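You operate a simulated robot arm through the tools that you are given. There is no shell and no other tool.

You run a simulated two-armed robot. Do the job below in one go: nothing can be reset, and whatever is moved stays where it is left.

## Task
Clamp the batteries in the small tray with the yellow bar.
Fine: both wing nuts end across the bar; the links stay on.

The check looks at the end state, three seconds after you hand in, the way a careful person would. Anything else that was tipped, shoved, dropped, spilled or broken makes it a failure.

## Robot
Two 7-joint arms with fingered hands on one trunk that stands fixed in place. Base frame: the origin is at the foot of the trunk, x ahead of it, y to its left, z up; the work surface is at about z = 950. Readings come in mm, degrees, newtons and seconds.
The left shoulder is at [31, 163, 1114], the right one opposite. Payload 4 kg a hand.
Tool frame (each hand has its own): the origin (TCP) lies between the finger pads and is the grasp point; the fingertips stand 36 mm ahead of it; z points along the fingers, y is the line along which they close. Largest opening 124 mm; the body of the gripper starts 42 mm behind the TCP. The gripper is a hand of 4 fingers: y runs from the thumb to the fingers, the wrist lies at [-15, -99, -189] in the tool frame.
Orientation is that of the tool frame in the base frame, as a unit quaternion [x, y, z, w]. With the fingers straight down and the wrist toward the robot, the tool's x, y and z point along [0, 1, 0], [1, 0, 0] and [0, 0, -1] of the base frame.

## Interface
- The arms move only by the tool arm_command. It takes "left_deltas", "right_deltas" or both (then of equal length, played together; a hand with none holds still); each is a list that holds one entry, the list of rows, each a list of 6 numbers: the shift along the tool's x, y, z in mm, then the turn, a rotation vector about the tool's x, y, z in degrees. In form: [[[tx, ty, tz, rx, ry, rz], ...]]. A call has 1 to 20 rows; each row shifts and turns the commanded pose from where the row before left it, along the tool's axes as they then stand. Rows are played at 5 a second. More than 50 mm and 8.6 degrees between two rows, and nothing of the call is played. A pose out of reach is approached as far as the arm can. The call stops where the force on the tool passes 40 N (or 10 N more than at its start, if that is more) or the arm is blocked; 0.2 s more then pass. In this call time passes only in rows, and 0.2 s behind the last. It gives the time, the measured TCP pose, the force on the tool (base axes), the opening and the grip force at its end, in the units of the frame above (readings bear some noise), with the torque about the TCP (base axes, N m) and any sound that the robot's microphone picked up.
- Cameras (640 x 400 px; columns grow to the right, rows downward): "scene" is now at [114.7, 51, 1385.7]; the picture's right is [0.56, -0.83, -0.06], its down [-0.13, -0.02, -0.99] and it looks along [0.82, 0.56, -0.12] (base axes); focal length 347 px, centre (320, 200). "left" rides on the left gripper at [-75, -86, -123] in its tool frame; the picture's right is [-0.70, -0.34, 0.63], its down [0.64, -0.68, 0.35] and it looks along [0.31, 0.65, 0.69] (tool axes); focal length 275 px, centre (320, 200). "right" rides on the right gripper at [75, -86, -123] in its tool frame; the picture's right is [-0.70, 0.34, -0.63], its down [-0.64, -0.68, 0.35] and it looks along [-0.32, 0.65, 0.69] (tool axes); focal length 275 px, centre (320, 200). There is no depth. A picture from a camera that has moved, and an enlarged one, comes with that camera's place and axes in the base frame and with its lens.
- snapshot(camera): a new picture of that camera. No time passes.
- slide_trunk(by): slides the trunk up (or, below 0, down) by that many mm; the arms and the scene camera ride with it, the base frame stays. It gives what a move gives, with no picture.
- set_fingers(index, middle, ring, thumb_bend, thumb_turn, hand): sets how far each is bent, from 0 (flat) to 1 (curled in); at 0.3 the hand is open as for a grip, at 0.7 the pads meet at the TCP. One left out holds its place. A second passes; each finger stops where it meets its share of the squeeze, and holds until it gets a number again. It is the only way to open and close the hand. It gives what a move gives, with no picture; readings hold the bend of each and the force on the fingers (four entries, about 0 where the hand has none), thumb and palm. thumb_turn goes from beside the hand (0) to across from the fingers (1), as for a grip.
- pan_tilt(pan, tilt): turns the head with the scene camera to pan (to the left, within 86 degrees either way) and tilt (down, from -29 to 69), counted from straight ahead of the robot. It gives what a move gives.
- close_up(camera, box): a new picture of the part [left, top, right, bottom] of that camera's present view, enlarged. No time passes.
- close_job(): hands the job in; it is judged then, once.

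Nothing tells you positions but the pictures and the camera data. Unless the task says otherwise, let go and move clear before handing in.

The tools are called by a JSON object that holds its "op" and its "data". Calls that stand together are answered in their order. arm_command: Moves the arms, as the interface text tells. Its arguments: {"type":"object","properties":{"left_deltas":{"type":"array","items":{"type":"array","items":{"type":"array","items":{"type":"number"}}}},"right_deltas":{"type":"array","items":{"type":"array","items":{"type":"array","items":{"type":"number"}}}}},"required":[]} The other tools are called the same way: slide_trunk (by) slides the trunk up or down; set_fingers (index, middle, ring, thumb_bend, thumb_turn, hand) moves the fingers one by one; pan_tilt (pan, tilt) turns the head that bears the scene camera; snapshot (camera) takes a picture; close_up (camera, box) takes an enlarged picture of a part of a camera's view; close_job () hands the job in.

At the start:

```text
time_s: 0.0
left_ee_pos: [418.2, 551.9, 1316.5]
left_tcp_rot: [0.707, 0.707, 0.0, 0.0]
left_ft_force: [0.3, 0.8, -1.0]
left_torque: [-0.02, -0.01, -0.01]
left_gripper_width: 123.8
left_grasp_force: 0.2
left_shape: jaw
left_bend: [0.3, 0.3, 0.3, 0.3, 0.98]
left_finger forces: [0.0, 0.0, 0.0, 0.0, 0.1, 0.0]
right_ee_pos: [668.7, 124.4, 1407.4]
right_tcp_rot: [0.707, 0.707, 0.0, 0.0]
right_ft_force: [-0.3, 0.3, 0.8]
right_torque: [-0.03, 0.01, 0.02]
right_gripper_width: 123.4
right_grasp_force: 0.1
right_shape: jaw
right_bend: [0.3, 0.3, 0.3, 0.3, 0.98]
right_finger forces: [0.0, 0.0, 0.1, 0.0, 0.0, 0.0]
trunk travel left (down, up): [-275.0, 203.0]
head pan, tilt: [34.2, 2.1]
```

scene: 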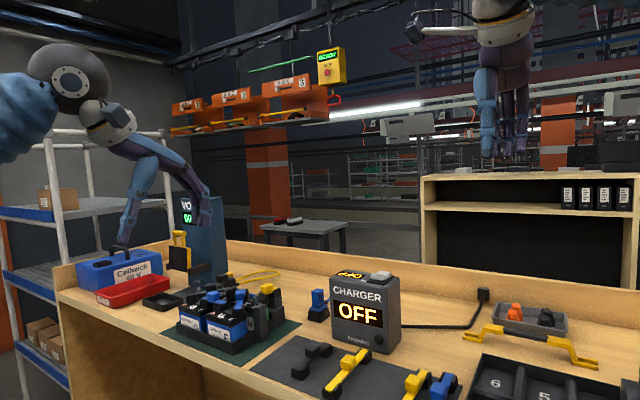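
right: 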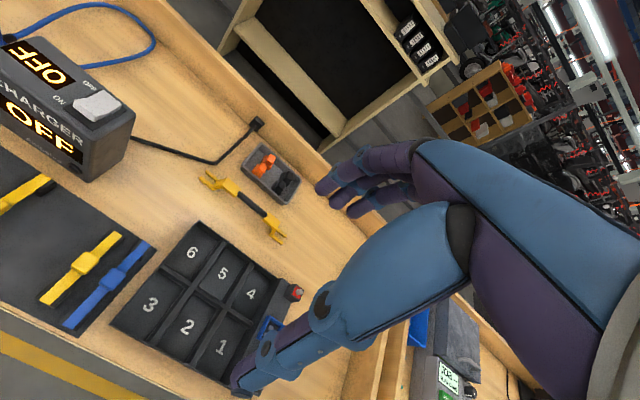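
left: 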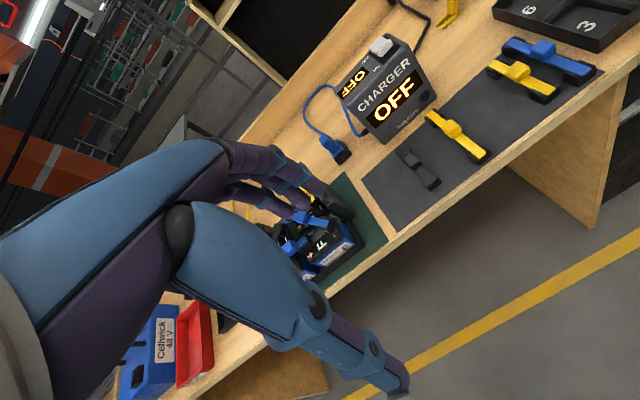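

I see a bench with a small tray of batteries on a green mat, a charger, several bars on a grey mat, and a numbered tray on the right. I'll look closer before moving anything.

{"op": "pan_tilt", "data": {"pan": 30, "tilt": 35}}

{"op": "snapshot", "data": {"camera": "scene"}}

{"op": "close_up", "data": {"camera": "scene", "box": [160, 0, 400, 150]}}

{"op": "close_up", "data": {"camera": "left", "box": [240, 150, 400, 250]}}

```text
time_s: 1.0
left_ee_pos: [419.7, 552.8, 1316.9]
left_tcp_rot: [0.707, 0.707, 0.001, 0.0]
left_ft_force: [-0.2, -0.1, 0.2]
left_torque: [0.03, -0.01, -0.02]
left_gripper_width: 123.8
left_grasp_force: 0.1
left_shape: jaw
left_bend: [0.3, 0.3, 0.3, 0.3, 0.98]
left_finger forces: [0.0, 0.1, 0.1, 0.1, 0.0, 0.1]
right_ee_pos: [668.2, 123.6, 1407.6]
right_tcp_rot: [0.707, 0.707, 0.0, 0.0]
right_ft_force: [0.6, -0.8, 0.1]
right_torque: [-0.01, -0.01, 0.02]
right_gripper_width: 123.7
right_grasp_force: 0.0
right_shape: jaw
right_bend: [0.3, 0.3, 0.3, 0.3, 0.98]
right_finger forces: [0.0, 0.1, 0.2, 0.1, 0.0, 0.0]
trunk travel left (down, up): [-275.0, 203.0]
head pan, tilt: [30.0, 35.0]
```

```text
taken
camera scene: at [110.5, 44.0, 1333.1], right [0.5, -0.87, -0.05], down [-0.58, -0.29, -0.77], along [0.65, 0.41, -0.64], focal length 347 px, centre (320, 200)
```

scene: 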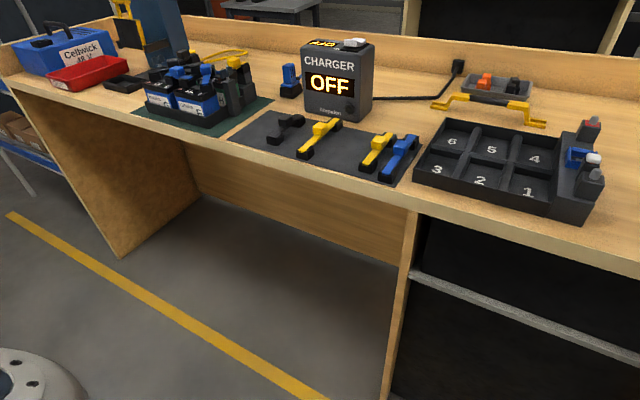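

```text
2.67 times, centred on (280, 75) of scene
camera zoom: at [110.5, 44.0, 1333.1], right [0.5, -0.87, -0.05], down [-0.58, -0.29, -0.77], along [0.65, 0.41, -0.64], focal length 926 px, centre (427, 533)
```

zoom: 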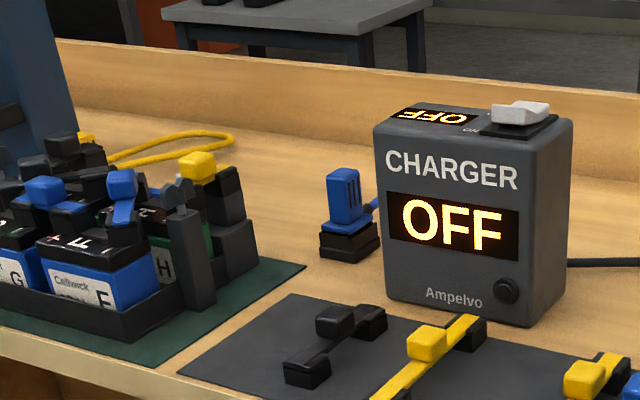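

```text
4.00 times, centred on (320, 200) of left
camera zoom: at [333.6, 478.2, 1437.6], right [-0.34, -0.7, -0.63], down [-0.68, 0.64, -0.35], along [0.65, 0.32, -0.69], focal length 1101 px, centre (320, 200)
```

zoom: 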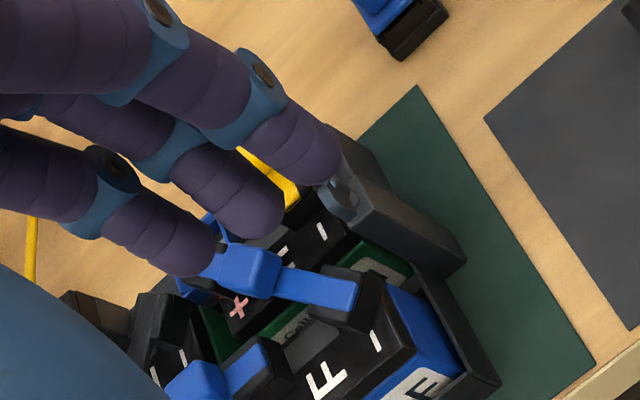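

I need finer views of the tray, the bars and the small box.

{"op": "close_up", "data": {"camera": "scene", "box": [100, 30, 280, 142]}}

{"op": "close_up", "data": {"camera": "scene", "box": [410, 50, 620, 181]}}

{"op": "close_up", "data": {"camera": "scene", "box": [230, 90, 420, 209]}}

{"op": "close_up", "data": {"camera": "right", "box": [160, 110, 340, 280]}}

{"op": "close_up", "data": {"camera": "scene", "box": [540, 100, 640, 162]}}

```text
3.56 times, centred on (190, 86) of scene
camera zoom: at [110.5, 44.0, 1333.1], right [0.5, -0.87, -0.05], down [-0.58, -0.29, -0.77], along [0.65, 0.41, -0.64], focal length 1234 px, centre (782, 605)
```

zoom: 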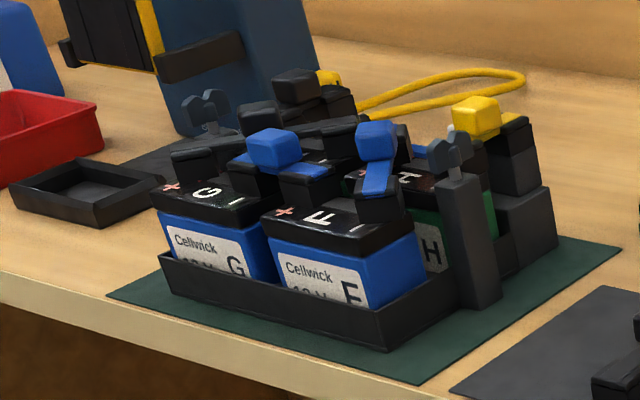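

```text
3.05 times, centred on (515, 116) of scene
camera zoom: at [110.5, 44.0, 1333.1], right [0.5, -0.87, -0.05], down [-0.58, -0.29, -0.77], along [0.65, 0.41, -0.64], focal length 1058 px, centre (-274, 458)
```

zoom: 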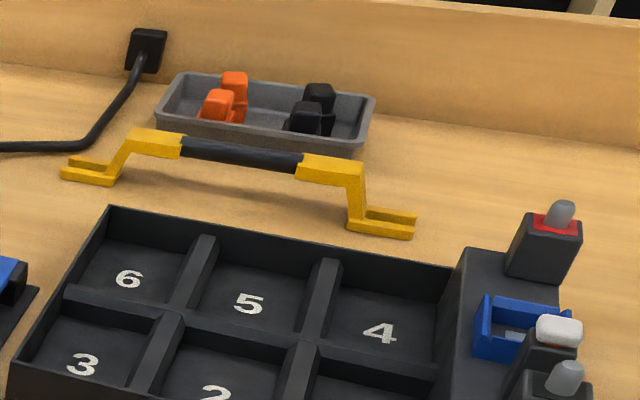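

```text
3.36 times, centred on (325, 150) of scene
camera zoom: at [110.5, 44.0, 1333.1], right [0.5, -0.87, -0.05], down [-0.58, -0.29, -0.77], along [0.65, 0.41, -0.64], focal length 1167 px, centre (303, 370)
```

zoom: 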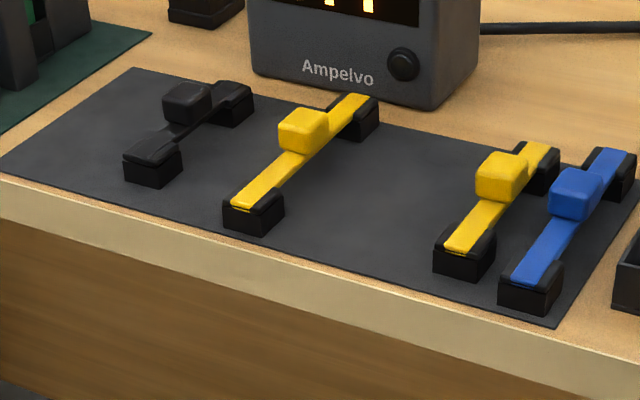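

```text
2.35 times, centred on (250, 195) of right
camera zoom: at [582.8, 200.3, 1528.9], right [0.34, -0.7, 0.63], down [-0.68, -0.64, -0.35], along [0.65, -0.32, -0.69], focal length 648 px, centre (485, 212)
```

zoom: 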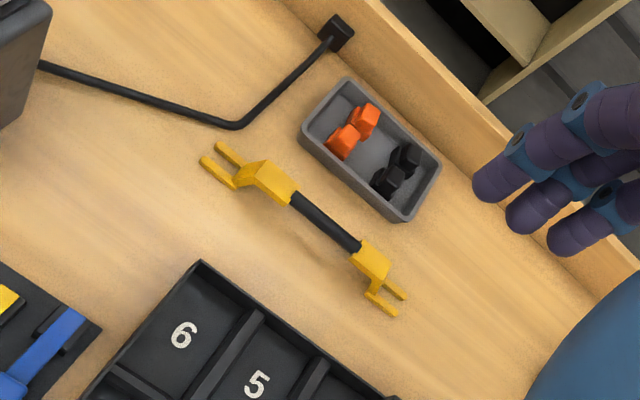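

```text
6.40 times, centred on (590, 131) of scene
camera zoom: at [110.5, 44.0, 1333.1], right [0.5, -0.87, -0.05], down [-0.58, -0.29, -0.77], along [0.65, 0.41, -0.64], focal length 2222 px, centre (-1408, 642)
```

zoom: 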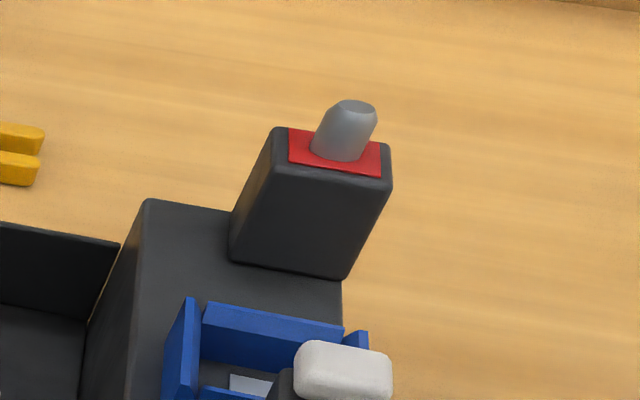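

Now I have the layout: the small tray runs along y (about x 700, y 640–890) with a post and wing nut at each end. The fork-ended yellow bar lies at about (925, 100). I'll raise the trunk for reach and a better view down into the tray.

{"op": "slide_trunk", "data": {"by": 140}}

{"op": "pan_tilt", "data": {"pan": 45, "tilt": 35}}

{"op": "snapshot", "data": {"camera": "scene"}}

{"op": "snapshot", "data": {"camera": "left"}}

{"op": "snapshot", "data": {"camera": "right"}}

```text
time_s: 2.6
left_ee_pos: [418.8, 553.2, 1455.1]
left_tcp_rot: [0.707, 0.707, 0.0, 0.0]
left_ft_force: [-1.0, -0.3, -0.9]
left_torque: [-0.01, 0.0, -0.01]
left_gripper_width: 123.7
left_grasp_force: 0.1
left_shape: jaw
left_bend: [0.3, 0.3, 0.3, 0.3, 0.98]
left_finger forces: [0.0, 0.1, 0.1, 0.1, 0.0, 0.0]
right_ee_pos: [668.4, 123.7, 1547.8]
right_tcp_rot: [0.707, 0.707, 0.0, -0.001]
right_ft_force: [0.7, 1.5, -0.8]
right_torque: [0.0, 0.0, 0.0]
right_gripper_width: 123.2
right_grasp_force: 0.0
right_shape: jaw
right_bend: [0.3, 0.3, 0.3, 0.3, 0.98]
right_finger forces: [0.0, 0.0, 0.0, 0.1, 0.0, 0.0]
trunk travel left (down, up): [-415.0, 63.0]
head pan, tilt: [30.0, 35.0]
```

```text
time_s: 3.4
left_ee_pos: [418.5, 552.4, 1456.5]
left_tcp_rot: [0.707, 0.707, 0.0, 0.0]
left_ft_force: [-0.6, -0.1, 1.5]
left_torque: [-0.01, 0.02, 0.01]
left_gripper_width: 123.6
left_grasp_force: 0.1
left_shape: jaw
left_bend: [0.3, 0.3, 0.3, 0.3, 0.98]
left_finger forces: [0.0, 0.1, 0.0, 0.0, 0.1, 0.1]
right_ee_pos: [667.4, 122.8, 1547.7]
right_tcp_rot: [0.707, 0.707, 0.0, -0.001]
right_ft_force: [0.2, 0.1, -1.4]
right_torque: [0.02, -0.03, 0.02]
right_gripper_width: 123.9
right_grasp_force: 0.0
right_shape: jaw
right_bend: [0.3, 0.3, 0.3, 0.3, 0.98]
right_finger forces: [0.0, 0.0, 0.0, 0.1, 0.1, 0.1]
trunk travel left (down, up): [-415.0, 63.0]
head pan, tilt: [45.0, 35.0]
```

```text
taken
camera scene: at [58.1, 62.2, 1484.4], right [0.71, -0.71, -0.01], down [-0.41, -0.41, -0.81], along [0.57, 0.58, -0.58], focal length 347 px, centre (320, 200)
```

scene: 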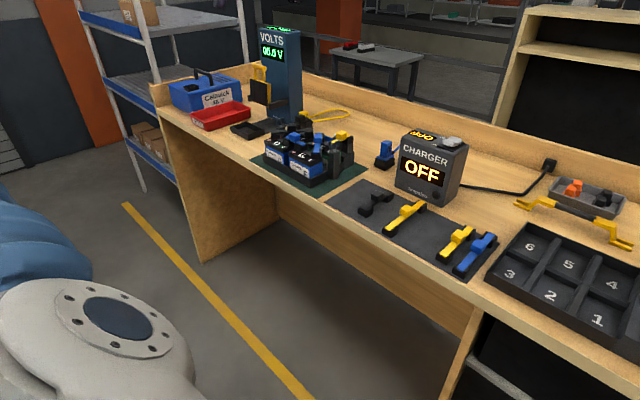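

```text
taken
camera left: at [333.6, 478.2, 1577.6], right [-0.34, -0.7, -0.63], down [-0.68, 0.64, -0.35], along [0.65, 0.31, -0.69], focal length 275 px, centre (320, 200)
```

left: 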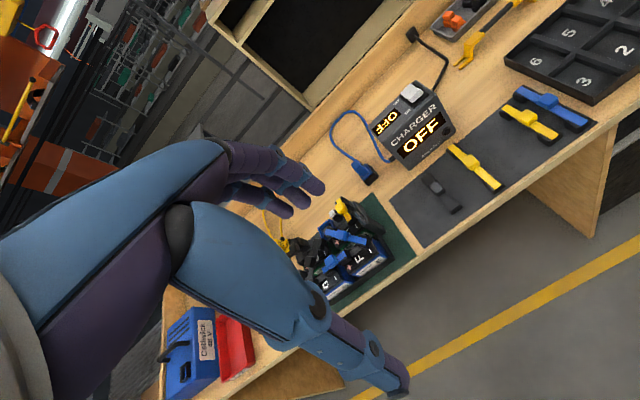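

```text
taken
camera right: at [582.8, 200.3, 1668.9], right [0.34, -0.7, 0.63], down [-0.68, -0.64, -0.35], along [0.65, -0.32, -0.69], focal length 275 px, centre (320, 200)
```

right: 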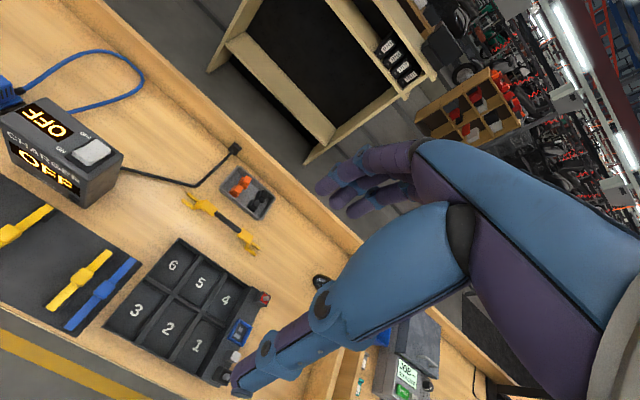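

{"op": "close_up", "data": {"camera": "scene", "box": [240, 100, 380, 200]}}

{"op": "close_up", "data": {"camera": "left", "box": [260, 180, 420, 310]}}

{"op": "close_up", "data": {"camera": "scene", "box": [490, 150, 640, 280]}}

{"op": "close_up", "data": {"camera": "right", "box": [160, 160, 290, 270]}}

```text
4.00 times, centred on (310, 150) of scene
camera zoom: at [58.1, 62.2, 1484.4], right [0.71, -0.71, -0.01], down [-0.41, -0.41, -0.81], along [0.57, 0.58, -0.58], focal length 1388 px, centre (360, 400)
```

zoom: 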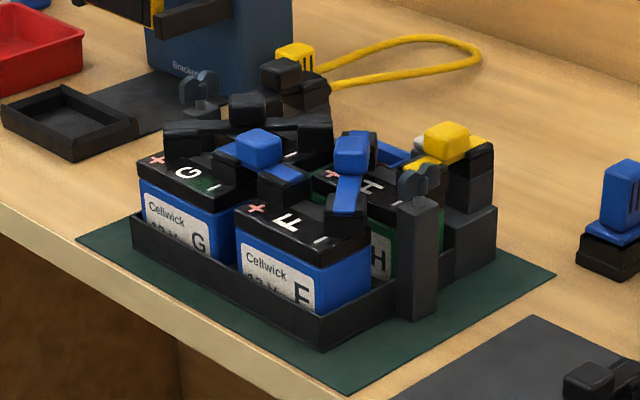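

```text
3.08 times, centred on (340, 245) of left
camera zoom: at [333.6, 478.2, 1577.6], right [-0.34, -0.7, -0.63], down [-0.68, 0.64, -0.35], along [0.65, 0.31, -0.69], focal length 847 px, centre (258, 62)
```

zoom: 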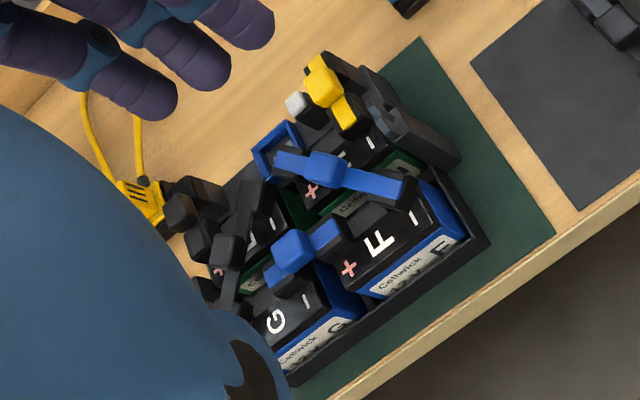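

```text
3.08 times, centred on (565, 215) of scene
camera zoom: at [58.1, 62.2, 1484.4], right [0.71, -0.71, -0.01], down [-0.41, -0.41, -0.81], along [0.57, 0.58, -0.58], focal length 1068 px, centre (-434, 154)
```

zoom: 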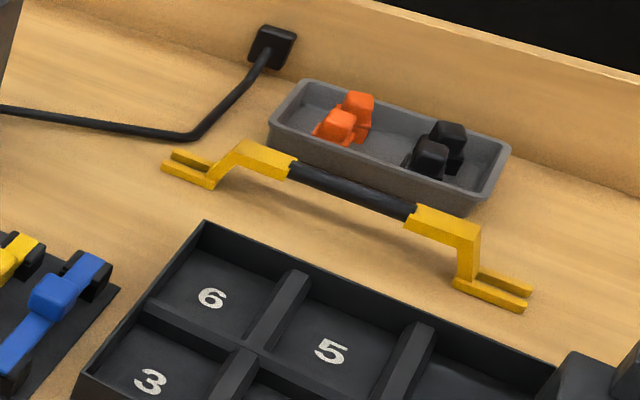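

```text
3.64 times, centred on (225, 215) of right
camera zoom: at [582.8, 200.3, 1668.9], right [0.34, -0.7, 0.63], down [-0.68, -0.64, -0.35], along [0.65, -0.32, -0.69], focal length 1001 px, centre (666, 146)
```

zoom: 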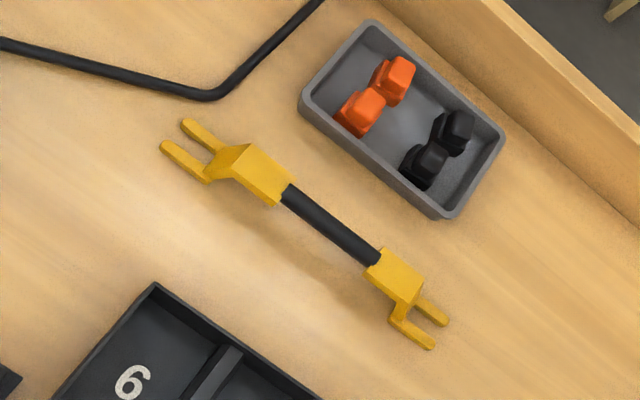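

I'll move the left hand up and over the floor side of the tray, so its camera gets an unobstructed look at the posts and wing nuts.

{"op": "arm_command", "data": {"left_deltas": [[[30, 15, 22, 0, 0, 0], [30, 15, 22, 0, 0, 0], [30, 15, 22, 0, 0, 0], [30, 15, 22, 0, 0, 0], [30, 15, 22, 0, 0, 0], [30, 15, 22, 0, 0, 0], [30, 15, 22, 0, 0, 0], [30, 15, 22, 0, 0, 0]]]}}

{"op": "snapshot", "data": {"camera": "left"}}

{"op": "snapshot", "data": {"camera": "scene"}}

```text
time_s: 5.2
left_ee_pos: [539.8, 790.7, 1276.3]
left_tcp_rot: [0.707, 0.707, -0.001, 0.0]
left_ft_force: [0.1, -0.4, 0.3]
left_torque: [-0.01, 0.0, -0.02]
left_gripper_width: 123.7
left_grasp_force: 0.1
left_shape: jaw
left_bend: [0.3, 0.3, 0.3, 0.3, 0.98]
left_finger forces: [0.0, 0.0, 0.0, 0.0, 0.1, 0.1]
right_ee_pos: [669.7, 125.0, 1546.2]
right_tcp_rot: [0.707, 0.707, 0.0, 0.001]
right_ft_force: [-0.3, 0.4, -0.7]
right_torque: [-0.01, 0.01, 0.01]
right_gripper_width: 123.6
right_grasp_force: 0.1
right_shape: jaw
right_bend: [0.3, 0.3, 0.3, 0.3, 0.98]
right_finger forces: [0.0, 0.0, 0.0, 0.1, 0.0, 0.0]
trunk travel left (down, up): [-415.0, 63.0]
head pan, tilt: [45.0, 35.0]
```

```text
taken
camera left: at [454.6, 717.1, 1398.7], right [-0.34, -0.7, -0.63], down [-0.68, 0.64, -0.35], along [0.65, 0.31, -0.69], focal length 275 px, centre (320, 200)
```

left: 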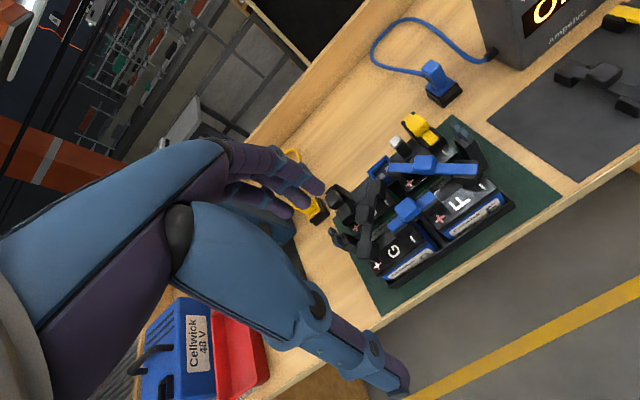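

```text
taken
camera scene: at [58.6, 63.1, 1484.3], right [0.71, -0.71, -0.01], down [-0.41, -0.41, -0.81], along [0.57, 0.58, -0.58], focal length 347 px, centre (320, 200)
```

scene: 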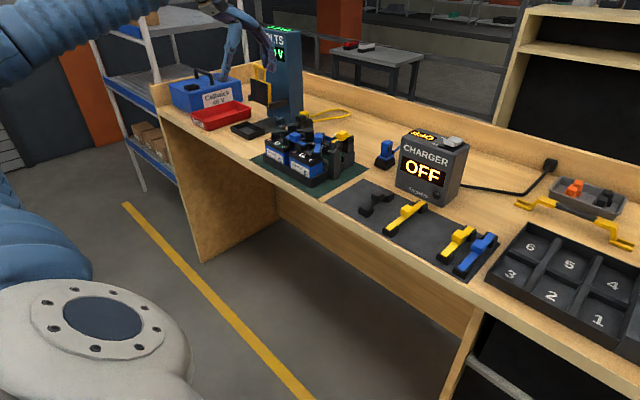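

{"op": "close_up", "data": {"camera": "left", "box": [320, 100, 544, 300]}}

{"op": "close_up", "data": {"camera": "left", "box": [315, 170, 415, 260]}}

{"op": "close_up", "data": {"camera": "left", "box": [400, 105, 500, 195]}}

{"op": "close_up", "data": {"camera": "scene", "box": [270, 100, 370, 190]}}

```text
2.00 times, centred on (432, 200) of left
camera zoom: at [454.6, 717.1, 1398.7], right [-0.34, -0.7, -0.63], down [-0.68, 0.64, -0.35], along [0.65, 0.31, -0.69], focal length 551 px, centre (96, 200)
```

zoom: 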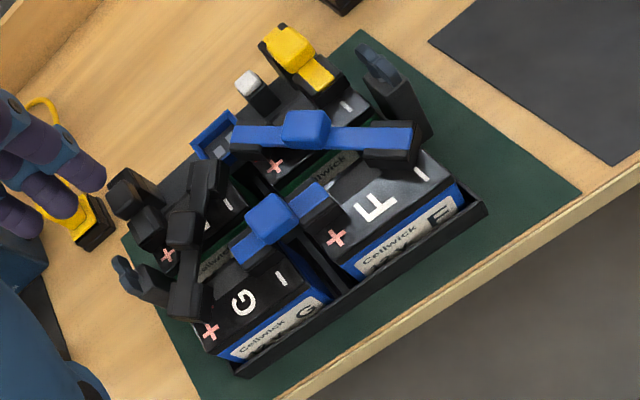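

```text
4.44 times, centred on (365, 215) of left
camera zoom: at [454.6, 717.1, 1398.7], right [-0.34, -0.7, -0.63], down [-0.68, 0.64, -0.35], along [0.65, 0.31, -0.69], focal length 1224 px, centre (120, 133)
```

zoom: 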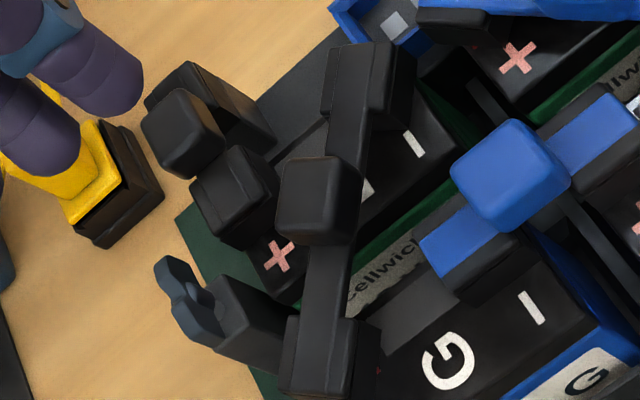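

```text
4.44 times, centred on (450, 150) of left
camera zoom: at [454.6, 717.1, 1398.7], right [-0.34, -0.7, -0.63], down [-0.68, 0.64, -0.35], along [0.65, 0.31, -0.69], focal length 1224 px, centre (-258, 422)
```

zoom: 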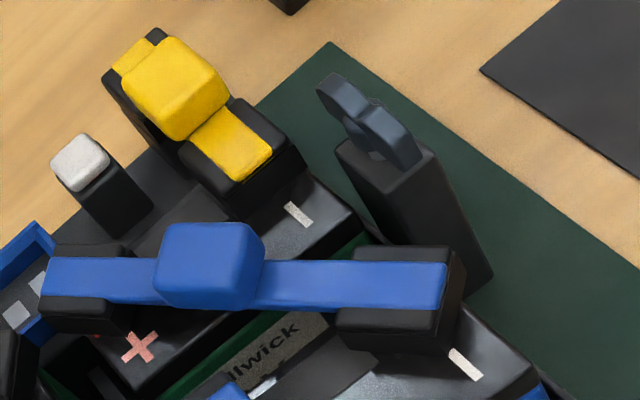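

```text
4.44 times, centred on (320, 145) of scene
camera zoom: at [58.6, 63.1, 1484.3], right [0.71, -0.71, -0.01], down [-0.41, -0.41, -0.81], along [0.57, 0.58, -0.58], focal length 1543 px, centre (320, 444)
```

zoom: 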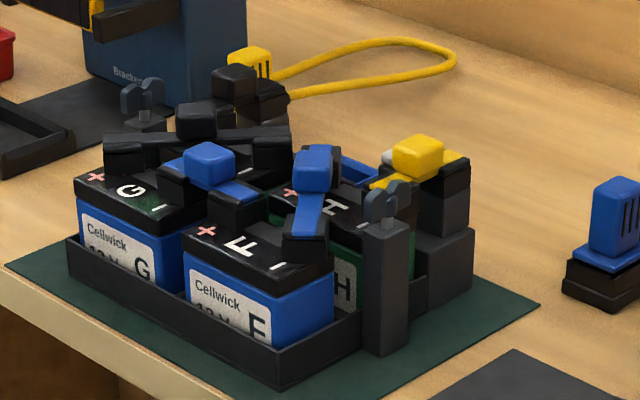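

{"op": "close_up", "data": {"camera": "scene", "box": [340, 135, 376, 159]}}

{"op": "close_up", "data": {"camera": "scene", "box": [286, 112, 322, 136]}}

{"op": "close_up", "data": {"camera": "left", "box": [340, 215, 376, 241]}}

{"op": "close_up", "data": {"camera": "left", "box": [440, 115, 484, 145]}}

```text
16.00 times, centred on (358, 147) of scene
camera zoom: at [58.6, 63.1, 1484.3], right [0.71, -0.71, -0.01], down [-0.41, -0.41, -0.81], along [0.57, 0.58, -0.58], focal length 5554 px, centre (-288, 1048)
```

zoom: 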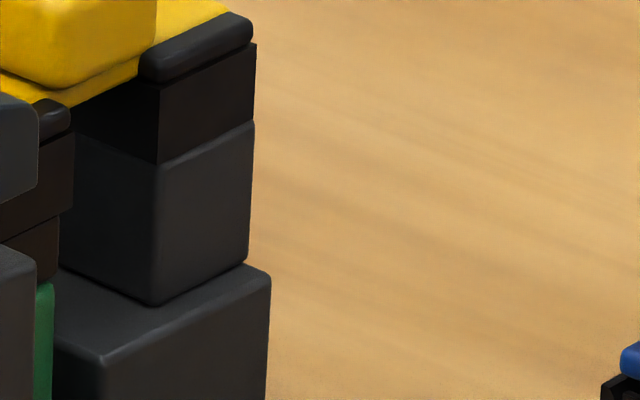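

```text
16.00 times, centred on (304, 124) of scene
camera zoom: at [58.6, 63.1, 1484.3], right [0.71, -0.71, -0.01], down [-0.41, -0.41, -0.81], along [0.57, 0.58, -0.58], focal length 5554 px, centre (576, 1416)
```

zoom: 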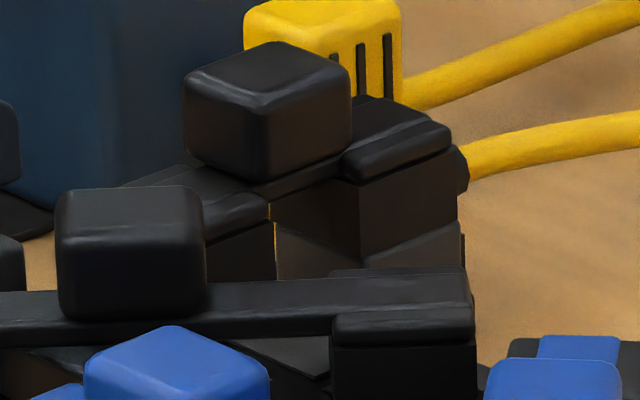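

```text
15.38 times, centred on (358, 228) of left
camera zoom: at [454.6, 717.1, 1398.7], right [-0.34, -0.7, -0.63], down [-0.68, 0.64, -0.35], along [0.65, 0.31, -0.69], focal length 4235 px, centre (-265, -231)
```

zoom: 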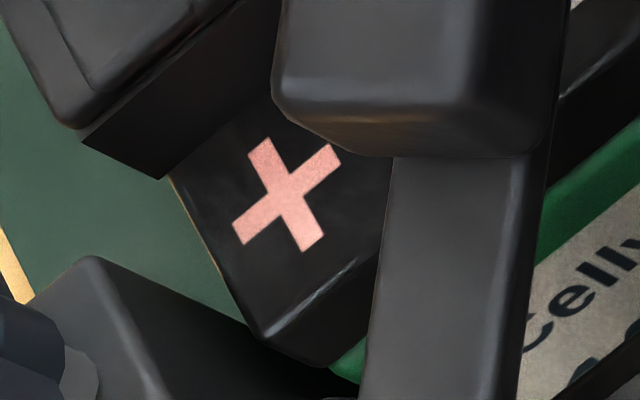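

```text
13.33 times, centred on (462, 130) of left
camera zoom: at [454.6, 717.1, 1398.7], right [-0.34, -0.7, -0.63], down [-0.68, 0.64, -0.35], along [0.65, 0.31, -0.69], focal length 3670 px, centre (-1573, 1133)
```

zoom: 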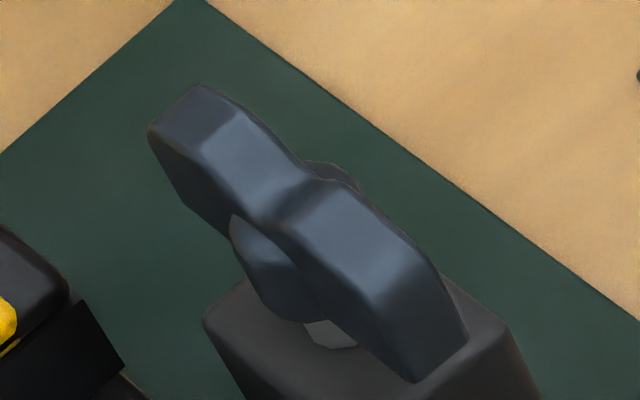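

{"op": "close_up", "data": {"camera": "left", "box": [322, 222, 358, 248]}}

{"op": "close_up", "data": {"camera": "scene", "box": [322, 140, 352, 160]}}

{"op": "close_up", "data": {"camera": "scene", "box": [268, 112, 298, 132]}}

```text
15.38 times, centred on (340, 235) of left
camera zoom: at [454.6, 717.1, 1398.7], right [-0.34, -0.7, -0.63], down [-0.68, 0.64, -0.35], along [0.65, 0.31, -0.69], focal length 4235 px, centre (12, -338)
```

zoom: 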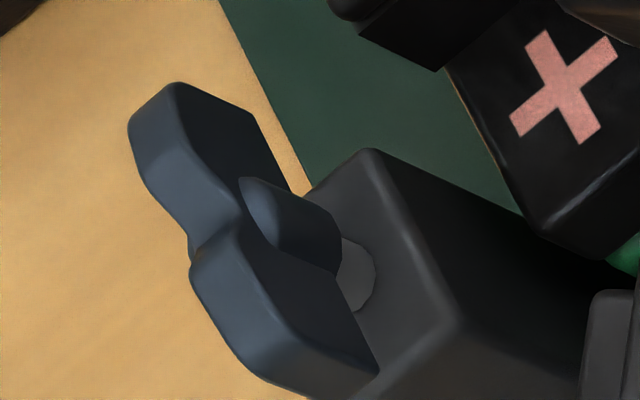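

```text
16.00 times, centred on (337, 150) of scene
camera zoom: at [58.6, 63.1, 1484.3], right [0.71, -0.71, -0.01], down [-0.41, -0.41, -0.81], along [0.57, 0.58, -0.58], focal length 5554 px, centre (48, 1000)
```

zoom: 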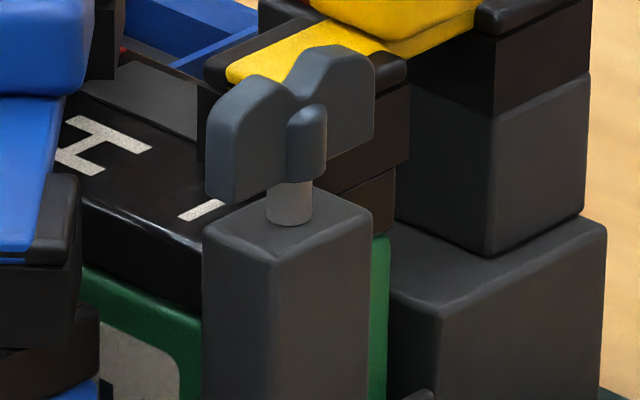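

```text
16.00 times, centred on (283, 122) of scene
camera zoom: at [58.6, 63.1, 1484.3], right [0.71, -0.71, -0.01], down [-0.41, -0.41, -0.81], along [0.57, 0.58, -0.58], focal length 5554 px, centre (912, 1448)
```

zoom: 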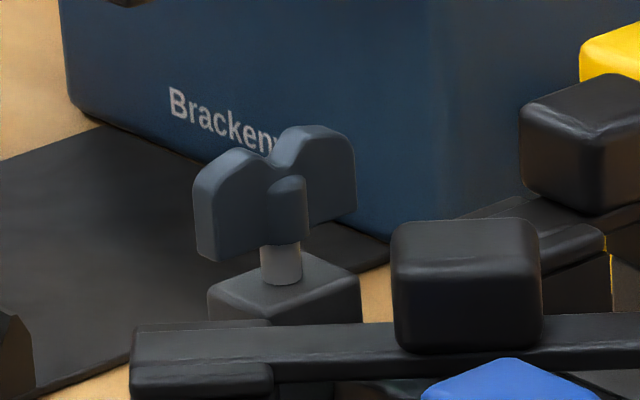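

The nuts stand on short studs with a gap under the wings, and at present both lie across the bar's direction (along x). I need the bar's exact shape: fork thickness, slot length and width.

{"op": "close_up", "data": {"camera": "right", "box": [178, 186, 226, 216]}}

{"op": "close_up", "data": {"camera": "right", "box": [216, 214, 270, 260]}}

{"op": "close_up", "data": {"camera": "scene", "box": [508, 188, 568, 218]}}

{"op": "close_up", "data": {"camera": "scene", "box": [585, 205, 640, 255]}}

```text
13.33 times, centred on (202, 201) of right
camera zoom: at [583.3, 201.5, 1668.5], right [0.34, -0.7, 0.63], down [-0.68, -0.65, -0.34], along [0.65, -0.32, -0.69], focal length 3670 px, centre (1893, 187)
```

zoom: 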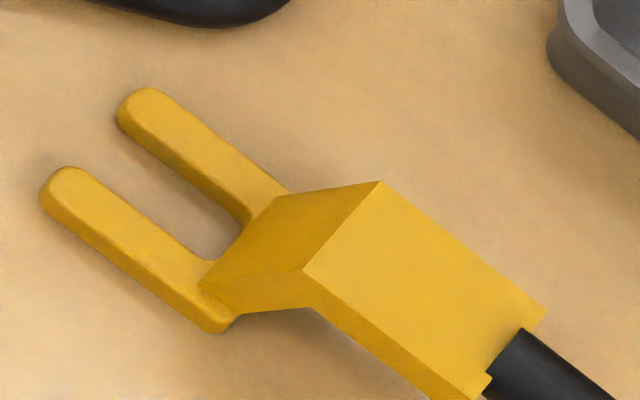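

```text
8.70 times, centred on (243, 237) of right
camera zoom: at [583.3, 201.5, 1668.5], right [0.34, -0.7, 0.63], down [-0.68, -0.65, -0.34], along [0.65, -0.32, -0.69], focal length 2394 px, centre (990, -122)
```

zoom: 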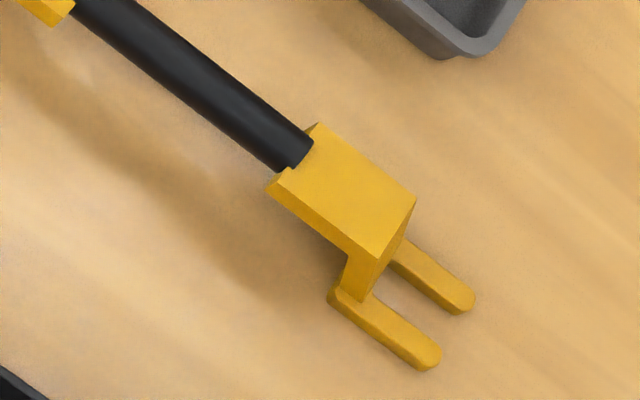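

```text
10.67 times, centred on (538, 203) of scene
camera zoom: at [58.6, 63.1, 1484.3], right [0.71, -0.71, -0.01], down [-0.41, -0.41, -0.81], along [0.57, 0.58, -0.58], focal length 3702 px, centre (-2005, 168)
```

zoom: 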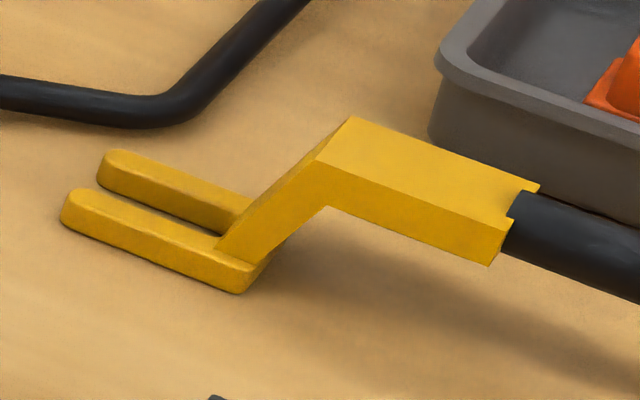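

```text
8.00 times, centred on (612, 230) of scene
camera zoom: at [58.6, 63.1, 1484.3], right [0.71, -0.71, -0.01], down [-0.41, -0.41, -0.81], along [0.57, 0.58, -0.58], focal length 2777 px, centre (-2020, -40)
```

zoom: 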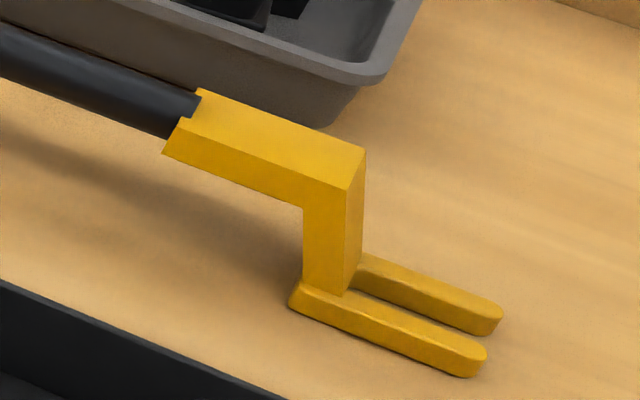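

The bar has open forked ends (slot about 13 mm wide, prongs about 8 mm thick, roughly equal to the stud gap). So each nut must be turned along the bar, the bar lowered over them, and the nuts turned back across. I'll first look at the right side for clearance and shape the left hand into a pointing finger.

{"op": "set_fingers", "data": {"hand": "left", "index": 0.45, "middle": 1, "ring": 1, "thumb_bend": 0.3, "thumb_turn": 0}}

{"op": "snapshot", "data": {"camera": "left"}}

{"op": "pan_tilt", "data": {"pan": -30, "tilt": 20}}

{"op": "snapshot", "data": {"camera": "scene"}}

{"op": "pan_tilt", "data": {"pan": 60, "tilt": 20}}

{"op": "snapshot", "data": {"camera": "scene"}}

```text
time_s: 6.2
left_ee_pos: [539.3, 791.7, 1278.1]
left_tcp_rot: [0.707, 0.707, 0.001, 0.0]
left_ft_force: [0.6, 0.1, 0.1]
left_torque: [0.02, 0.01, 0.02]
left_gripper_width: 161.4
left_grasp_force: 0.0
left_shape: fingers
left_bend: [0.45, 1.0, 1.0, 0.3, 0.0]
left_finger forces: [0.0, 0.0, 0.0, 0.0, 0.0, 0.0]
right_ee_pos: [669.4, 124.6, 1546.6]
right_tcp_rot: [0.707, 0.707, 0.001, 0.0]
right_ft_force: [-0.1, -0.6, -0.7]
right_torque: [0.0, 0.01, -0.02]
right_gripper_width: 123.6
right_grasp_force: 0.0
right_shape: jaw
right_bend: [0.3, 0.3, 0.3, 0.3, 0.98]
right_finger forces: [0.0, 0.0, 0.0, 0.1, 0.0, 0.0]
trunk travel left (down, up): [-415.0, 63.0]
head pan, tilt: [45.0, 35.0]
```

```text
taken
camera left: at [454.3, 716.2, 1399.6], right [-0.34, -0.7, -0.63], down [-0.68, 0.64, -0.35], along [0.65, 0.31, -0.69], focal length 275 px, centre (320, 200)
```

left: 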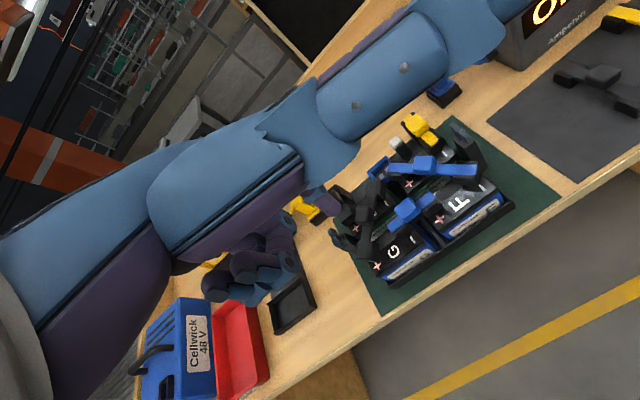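

```text
time_s: 7.7
left_ee_pos: [539.3, 790.7, 1277.9]
left_tcp_rot: [0.707, 0.707, 0.001, 0.0]
left_ft_force: [0.1, 0.0, -0.6]
left_torque: [0.0, 0.0, 0.01]
left_gripper_width: 161.5
left_grasp_force: 0.1
left_shape: fingers
left_bend: [0.45, 1.0, 1.0, 0.3, 0.0]
left_finger forces: [0.0, 0.0, 0.1, 0.0, 0.1, 0.0]
right_ee_pos: [668.2, 124.1, 1547.0]
right_tcp_rot: [0.707, 0.708, 0.0, 0.0]
right_ft_force: [-0.3, 0.3, -0.4]
right_torque: [-0.01, -0.01, 0.02]
right_gripper_width: 123.8
right_grasp_force: 0.2
right_shape: jaw
right_bend: [0.3, 0.3, 0.3, 0.3, 0.98]
right_finger forces: [0.0, 0.0, 0.1, 0.1, 0.1, 0.0]
trunk travel left (down, up): [-415.0, 63.0]
head pan, tilt: [-30.0, 20.0]
```

```text
taken
camera scene: at [76.8, -46.5, 1508.1], right [-0.5, -0.87, 0.01], down [-0.31, 0.17, -0.94], along [0.81, -0.47, -0.35], focal length 347 px, centre (320, 200)
```

scene: 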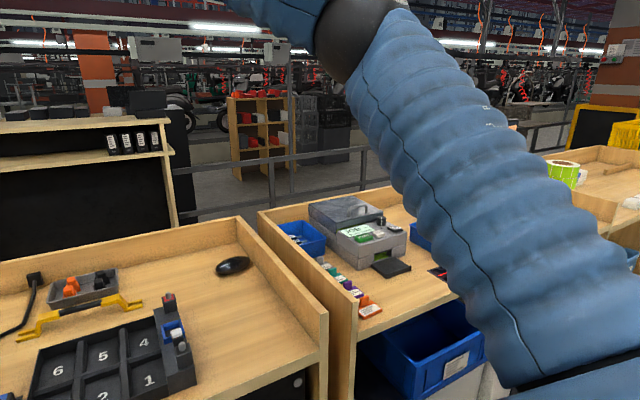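

```text
time_s: 9.3
left_ee_pos: [538.8, 791.5, 1277.6]
left_tcp_rot: [0.707, 0.707, 0.001, 0.0]
left_ft_force: [-0.4, -0.2, 0.4]
left_torque: [0.0, 0.03, 0.01]
left_gripper_width: 161.4
left_grasp_force: 0.1
left_shape: fingers
left_bend: [0.45, 1.0, 1.0, 0.3, 0.0]
left_finger forces: [0.0, 0.0, 0.0, 0.0, 0.0, 0.0]
right_ee_pos: [667.8, 124.3, 1546.9]
right_tcp_rot: [0.707, 0.707, 0.0, 0.0]
right_ft_force: [-0.3, 0.3, -0.1]
right_torque: [-0.02, -0.04, -0.03]
right_gripper_width: 123.6
right_grasp_force: 0.1
right_shape: jaw
right_bend: [0.3, 0.3, 0.3, 0.3, 0.98]
right_finger forces: [0.1, 0.0, 0.0, 0.0, 0.1, 0.1]
trunk travel left (down, up): [-415.0, 63.0]
head pan, tilt: [60.0, 20.0]
```

```text
taken
camera scene: at [42.7, 80.7, 1508.4], right [0.87, -0.5, -0.01], down [-0.18, -0.3, -0.94], along [0.47, 0.81, -0.35], focal length 347 px, centre (320, 200)
```

scene: 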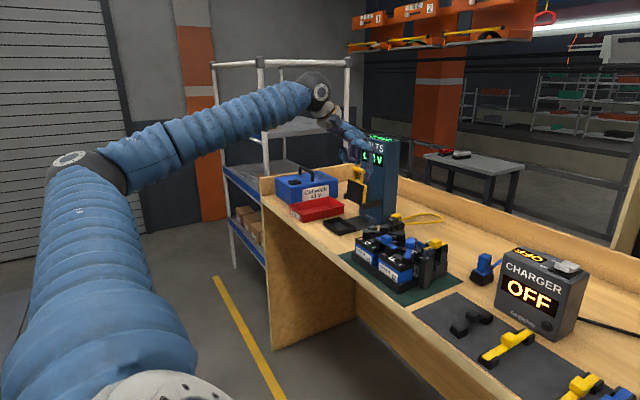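

{"op": "set_fingers", "data": {"hand": "left", "thumb_bend": 0.9, "thumb_turn": 1}}

{"op": "snapshot", "data": {"camera": "left"}}

{"op": "close_up", "data": {"camera": "scene", "box": [280, 60, 480, 185]}}

```text
time_s: 10.3
left_ee_pos: [539.0, 790.5, 1278.2]
left_tcp_rot: [0.707, 0.707, 0.0, 0.0]
left_ft_force: [0.1, 0.2, 0.5]
left_torque: [0.04, -0.01, 0.01]
left_gripper_width: 2.0
left_grasp_force: 0.0
left_shape: fingers
left_bend: [0.44, 1.0, 1.0, 0.9, 1.0]
left_finger forces: [0.1, 0.0, 0.0, 0.0, 0.0, 0.1]
right_ee_pos: [668.3, 124.7, 1547.6]
right_tcp_rot: [0.707, 0.707, 0.0, 0.0]
right_ft_force: [1.0, 0.5, 0.8]
right_torque: [0.05, 0.0, -0.05]
right_gripper_width: 123.6
right_grasp_force: 0.1
right_shape: jaw
right_bend: [0.3, 0.3, 0.3, 0.3, 0.98]
right_finger forces: [0.0, 0.1, 0.1, 0.0, 0.0, 0.0]
trunk travel left (down, up): [-415.0, 63.0]
head pan, tilt: [60.0, 20.0]
```

```text
taken
camera left: at [454.1, 715.9, 1399.8], right [-0.34, -0.7, -0.63], down [-0.68, 0.64, -0.35], along [0.65, 0.31, -0.69], focal length 275 px, centre (320, 200)
```

left: 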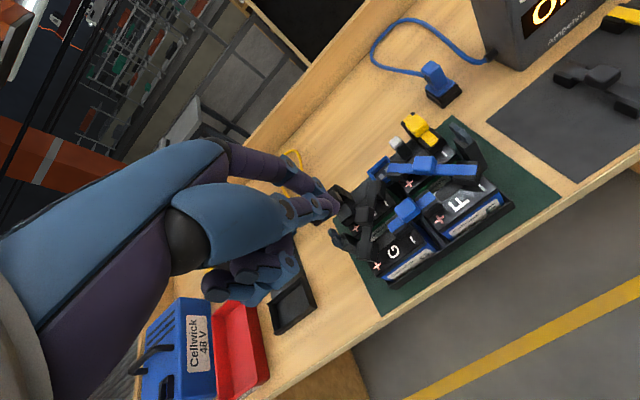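

```text
3.20 times, centred on (380, 122) of scene
camera zoom: at [42.6, 80.7, 1508.4], right [0.87, -0.5, -0.01], down [-0.18, -0.3, -0.94], along [0.47, 0.81, -0.35], focal length 1111 px, centre (128, 448)
```

zoom: 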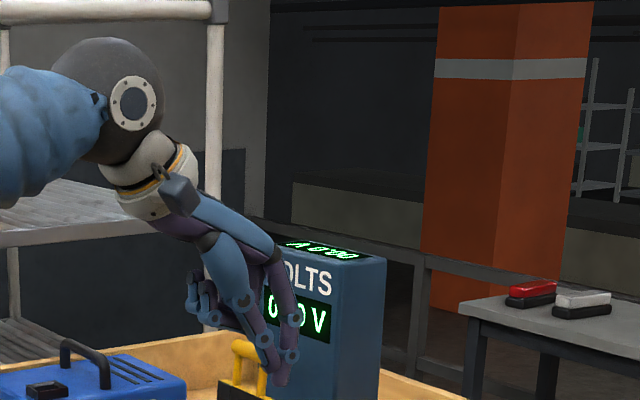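

The pointing index tip reaches about 65 mm forward and 50 mm below the TCP. I'll bring the left hand toward nut 1 (near post, about (690, 644)), yawed so the hand stays outside the tray, and keep it high.

{"op": "arm_command", "data": {"left_deltas": [[[-36, 14.5, 16, 0, 0, 0], [-36, 14.5, 16, 0, 0, 0], [-36, 14.5, 16, 0, 0, 0], [-36, 14.5, 16, 0, 0, 0], [-36, 14.5, 16, 0, 0, 0], [-38, 14.5, 16, 0, 0, 0], [0, 0, 0, 0, 0, -7.5], [0, 0, 0, 0, 0, -7.5], [0, 0, 0, 0, 0, -7.5], [0, 0, 0, 0, 0, -7.5], [0, 0, 0, 0, 0, -7.5], [0, 0, 0, 0, 0, -7.5]]]}}

{"op": "pan_tilt", "data": {"pan": 45, "tilt": 35}}

{"op": "snapshot", "data": {"camera": "scene"}}

{"op": "snapshot", "data": {"camera": "left"}}

{"op": "close_up", "data": {"camera": "scene", "box": [270, 60, 430, 180]}}

```text
time_s: 12.9
left_ee_pos: [625.1, 574.7, 1185.1]
left_tcp_rot: [0.382, 0.924, 0.0, 0.001]
left_ft_force: [0.1, 0.2, -0.5]
left_torque: [0.01, 0.02, 0.06]
left_gripper_width: 1.6
left_grasp_force: 0.1
left_shape: fingers
left_bend: [0.44, 1.0, 1.0, 0.9, 1.0]
left_finger forces: [0.1, 0.1, 0.1, 0.0, 0.0, 0.0]
right_ee_pos: [668.5, 123.5, 1546.6]
right_tcp_rot: [0.707, 0.708, 0.0, -0.001]
right_ft_force: [-0.3, 0.1, 0.3]
right_torque: [0.01, 0.0, 0.01]
right_gripper_width: 123.4
right_grasp_force: 0.0
right_shape: jaw
right_bend: [0.3, 0.3, 0.3, 0.3, 0.98]
right_finger forces: [0.1, 0.0, 0.0, 0.0, 0.0, 0.0]
trunk travel left (down, up): [-415.0, 63.0]
head pan, tilt: [60.0, 20.0]
```

```text
time_s: 13.7
left_ee_pos: [625.0, 573.9, 1184.0]
left_tcp_rot: [0.383, 0.924, 0.001, 0.001]
left_ft_force: [-0.2, -0.2, 0.7]
left_torque: [0.0, 0.0, -0.02]
left_gripper_width: 1.7
left_grasp_force: 0.0
left_shape: fingers
left_bend: [0.44, 1.0, 1.0, 0.9, 1.0]
left_finger forces: [0.0, 0.1, 0.0, 0.0, 0.0, 0.1]
right_ee_pos: [668.5, 123.8, 1547.4]
right_tcp_rot: [0.707, 0.707, 0.0, 0.0]
right_ft_force: [0.2, -0.2, 0.6]
right_torque: [0.0, 0.0, 0.01]
right_gripper_width: 123.5
right_grasp_force: 0.0
right_shape: jaw
right_bend: [0.3, 0.3, 0.3, 0.3, 0.98]
right_finger forces: [0.0, 0.0, 0.0, 0.0, 0.0, 0.0]
trunk travel left (down, up): [-415.0, 63.0]
head pan, tilt: [45.0, 35.0]
```

```text
taken
camera scene: at [58.0, 62.3, 1484.5], right [0.71, -0.71, -0.01], down [-0.41, -0.41, -0.82], along [0.57, 0.58, -0.58], focal length 347 px, centre (320, 200)
```

scene: 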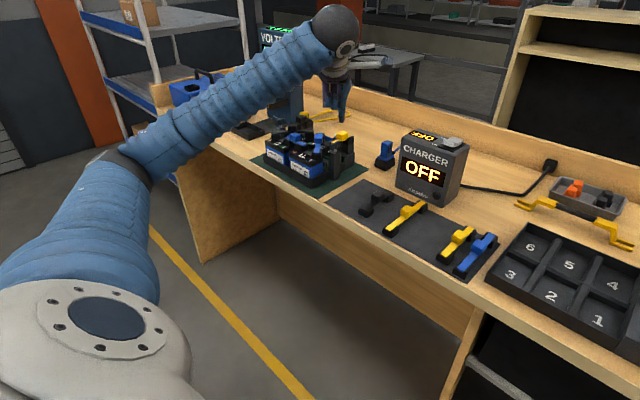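

```text
taken
camera left: at [618.5, 461.1, 1305.8], right [0.25, -0.73, -0.63], down [-0.94, -0.03, -0.35], along [0.24, 0.68, -0.69], focal length 275 px, centre (320, 200)
```

left: 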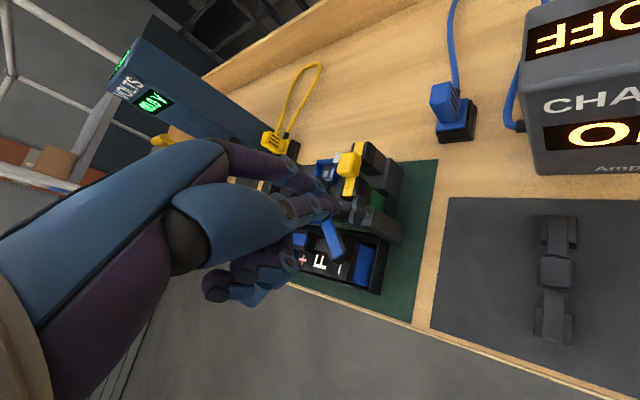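

```text
3.33 times, centred on (350, 120) of scene
camera zoom: at [58.0, 62.3, 1484.5], right [0.71, -0.71, -0.01], down [-0.41, -0.41, -0.82], along [0.57, 0.58, -0.58], focal length 1157 px, centre (220, 467)
```

zoom: 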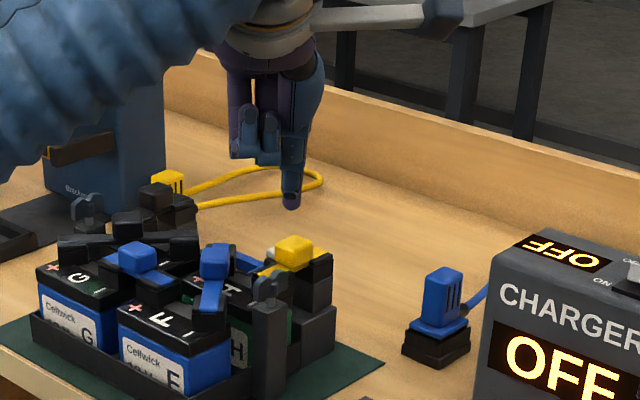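

{"op": "close_up", "data": {"camera": "left", "box": [270, 150, 430, 250]}}

{"op": "close_up", "data": {"camera": "scene", "box": [325, 95, 373, 155]}}

```text
4.00 times, centred on (350, 200) of left
camera zoom: at [618.5, 461.1, 1305.8], right [0.25, -0.73, -0.63], down [-0.94, -0.03, -0.35], along [0.24, 0.68, -0.69], focal length 1101 px, centre (200, 200)
```

zoom: 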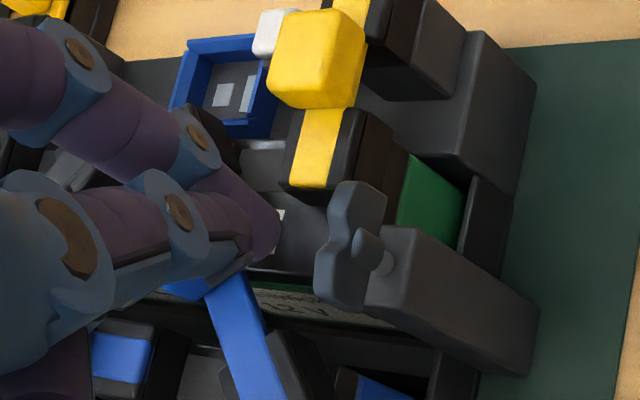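

```text
6.67 times, centred on (349, 125) of scene
camera zoom: at [58.0, 62.3, 1484.5], right [0.71, -0.71, -0.01], down [-0.41, -0.41, -0.82], along [0.57, 0.58, -0.58], focal length 2314 px, centre (127, 700)
```

zoom: 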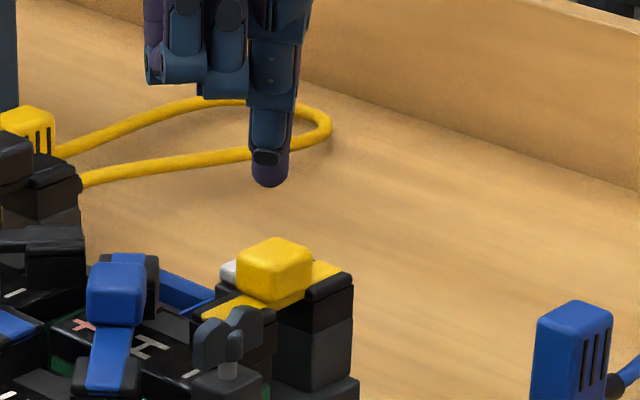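

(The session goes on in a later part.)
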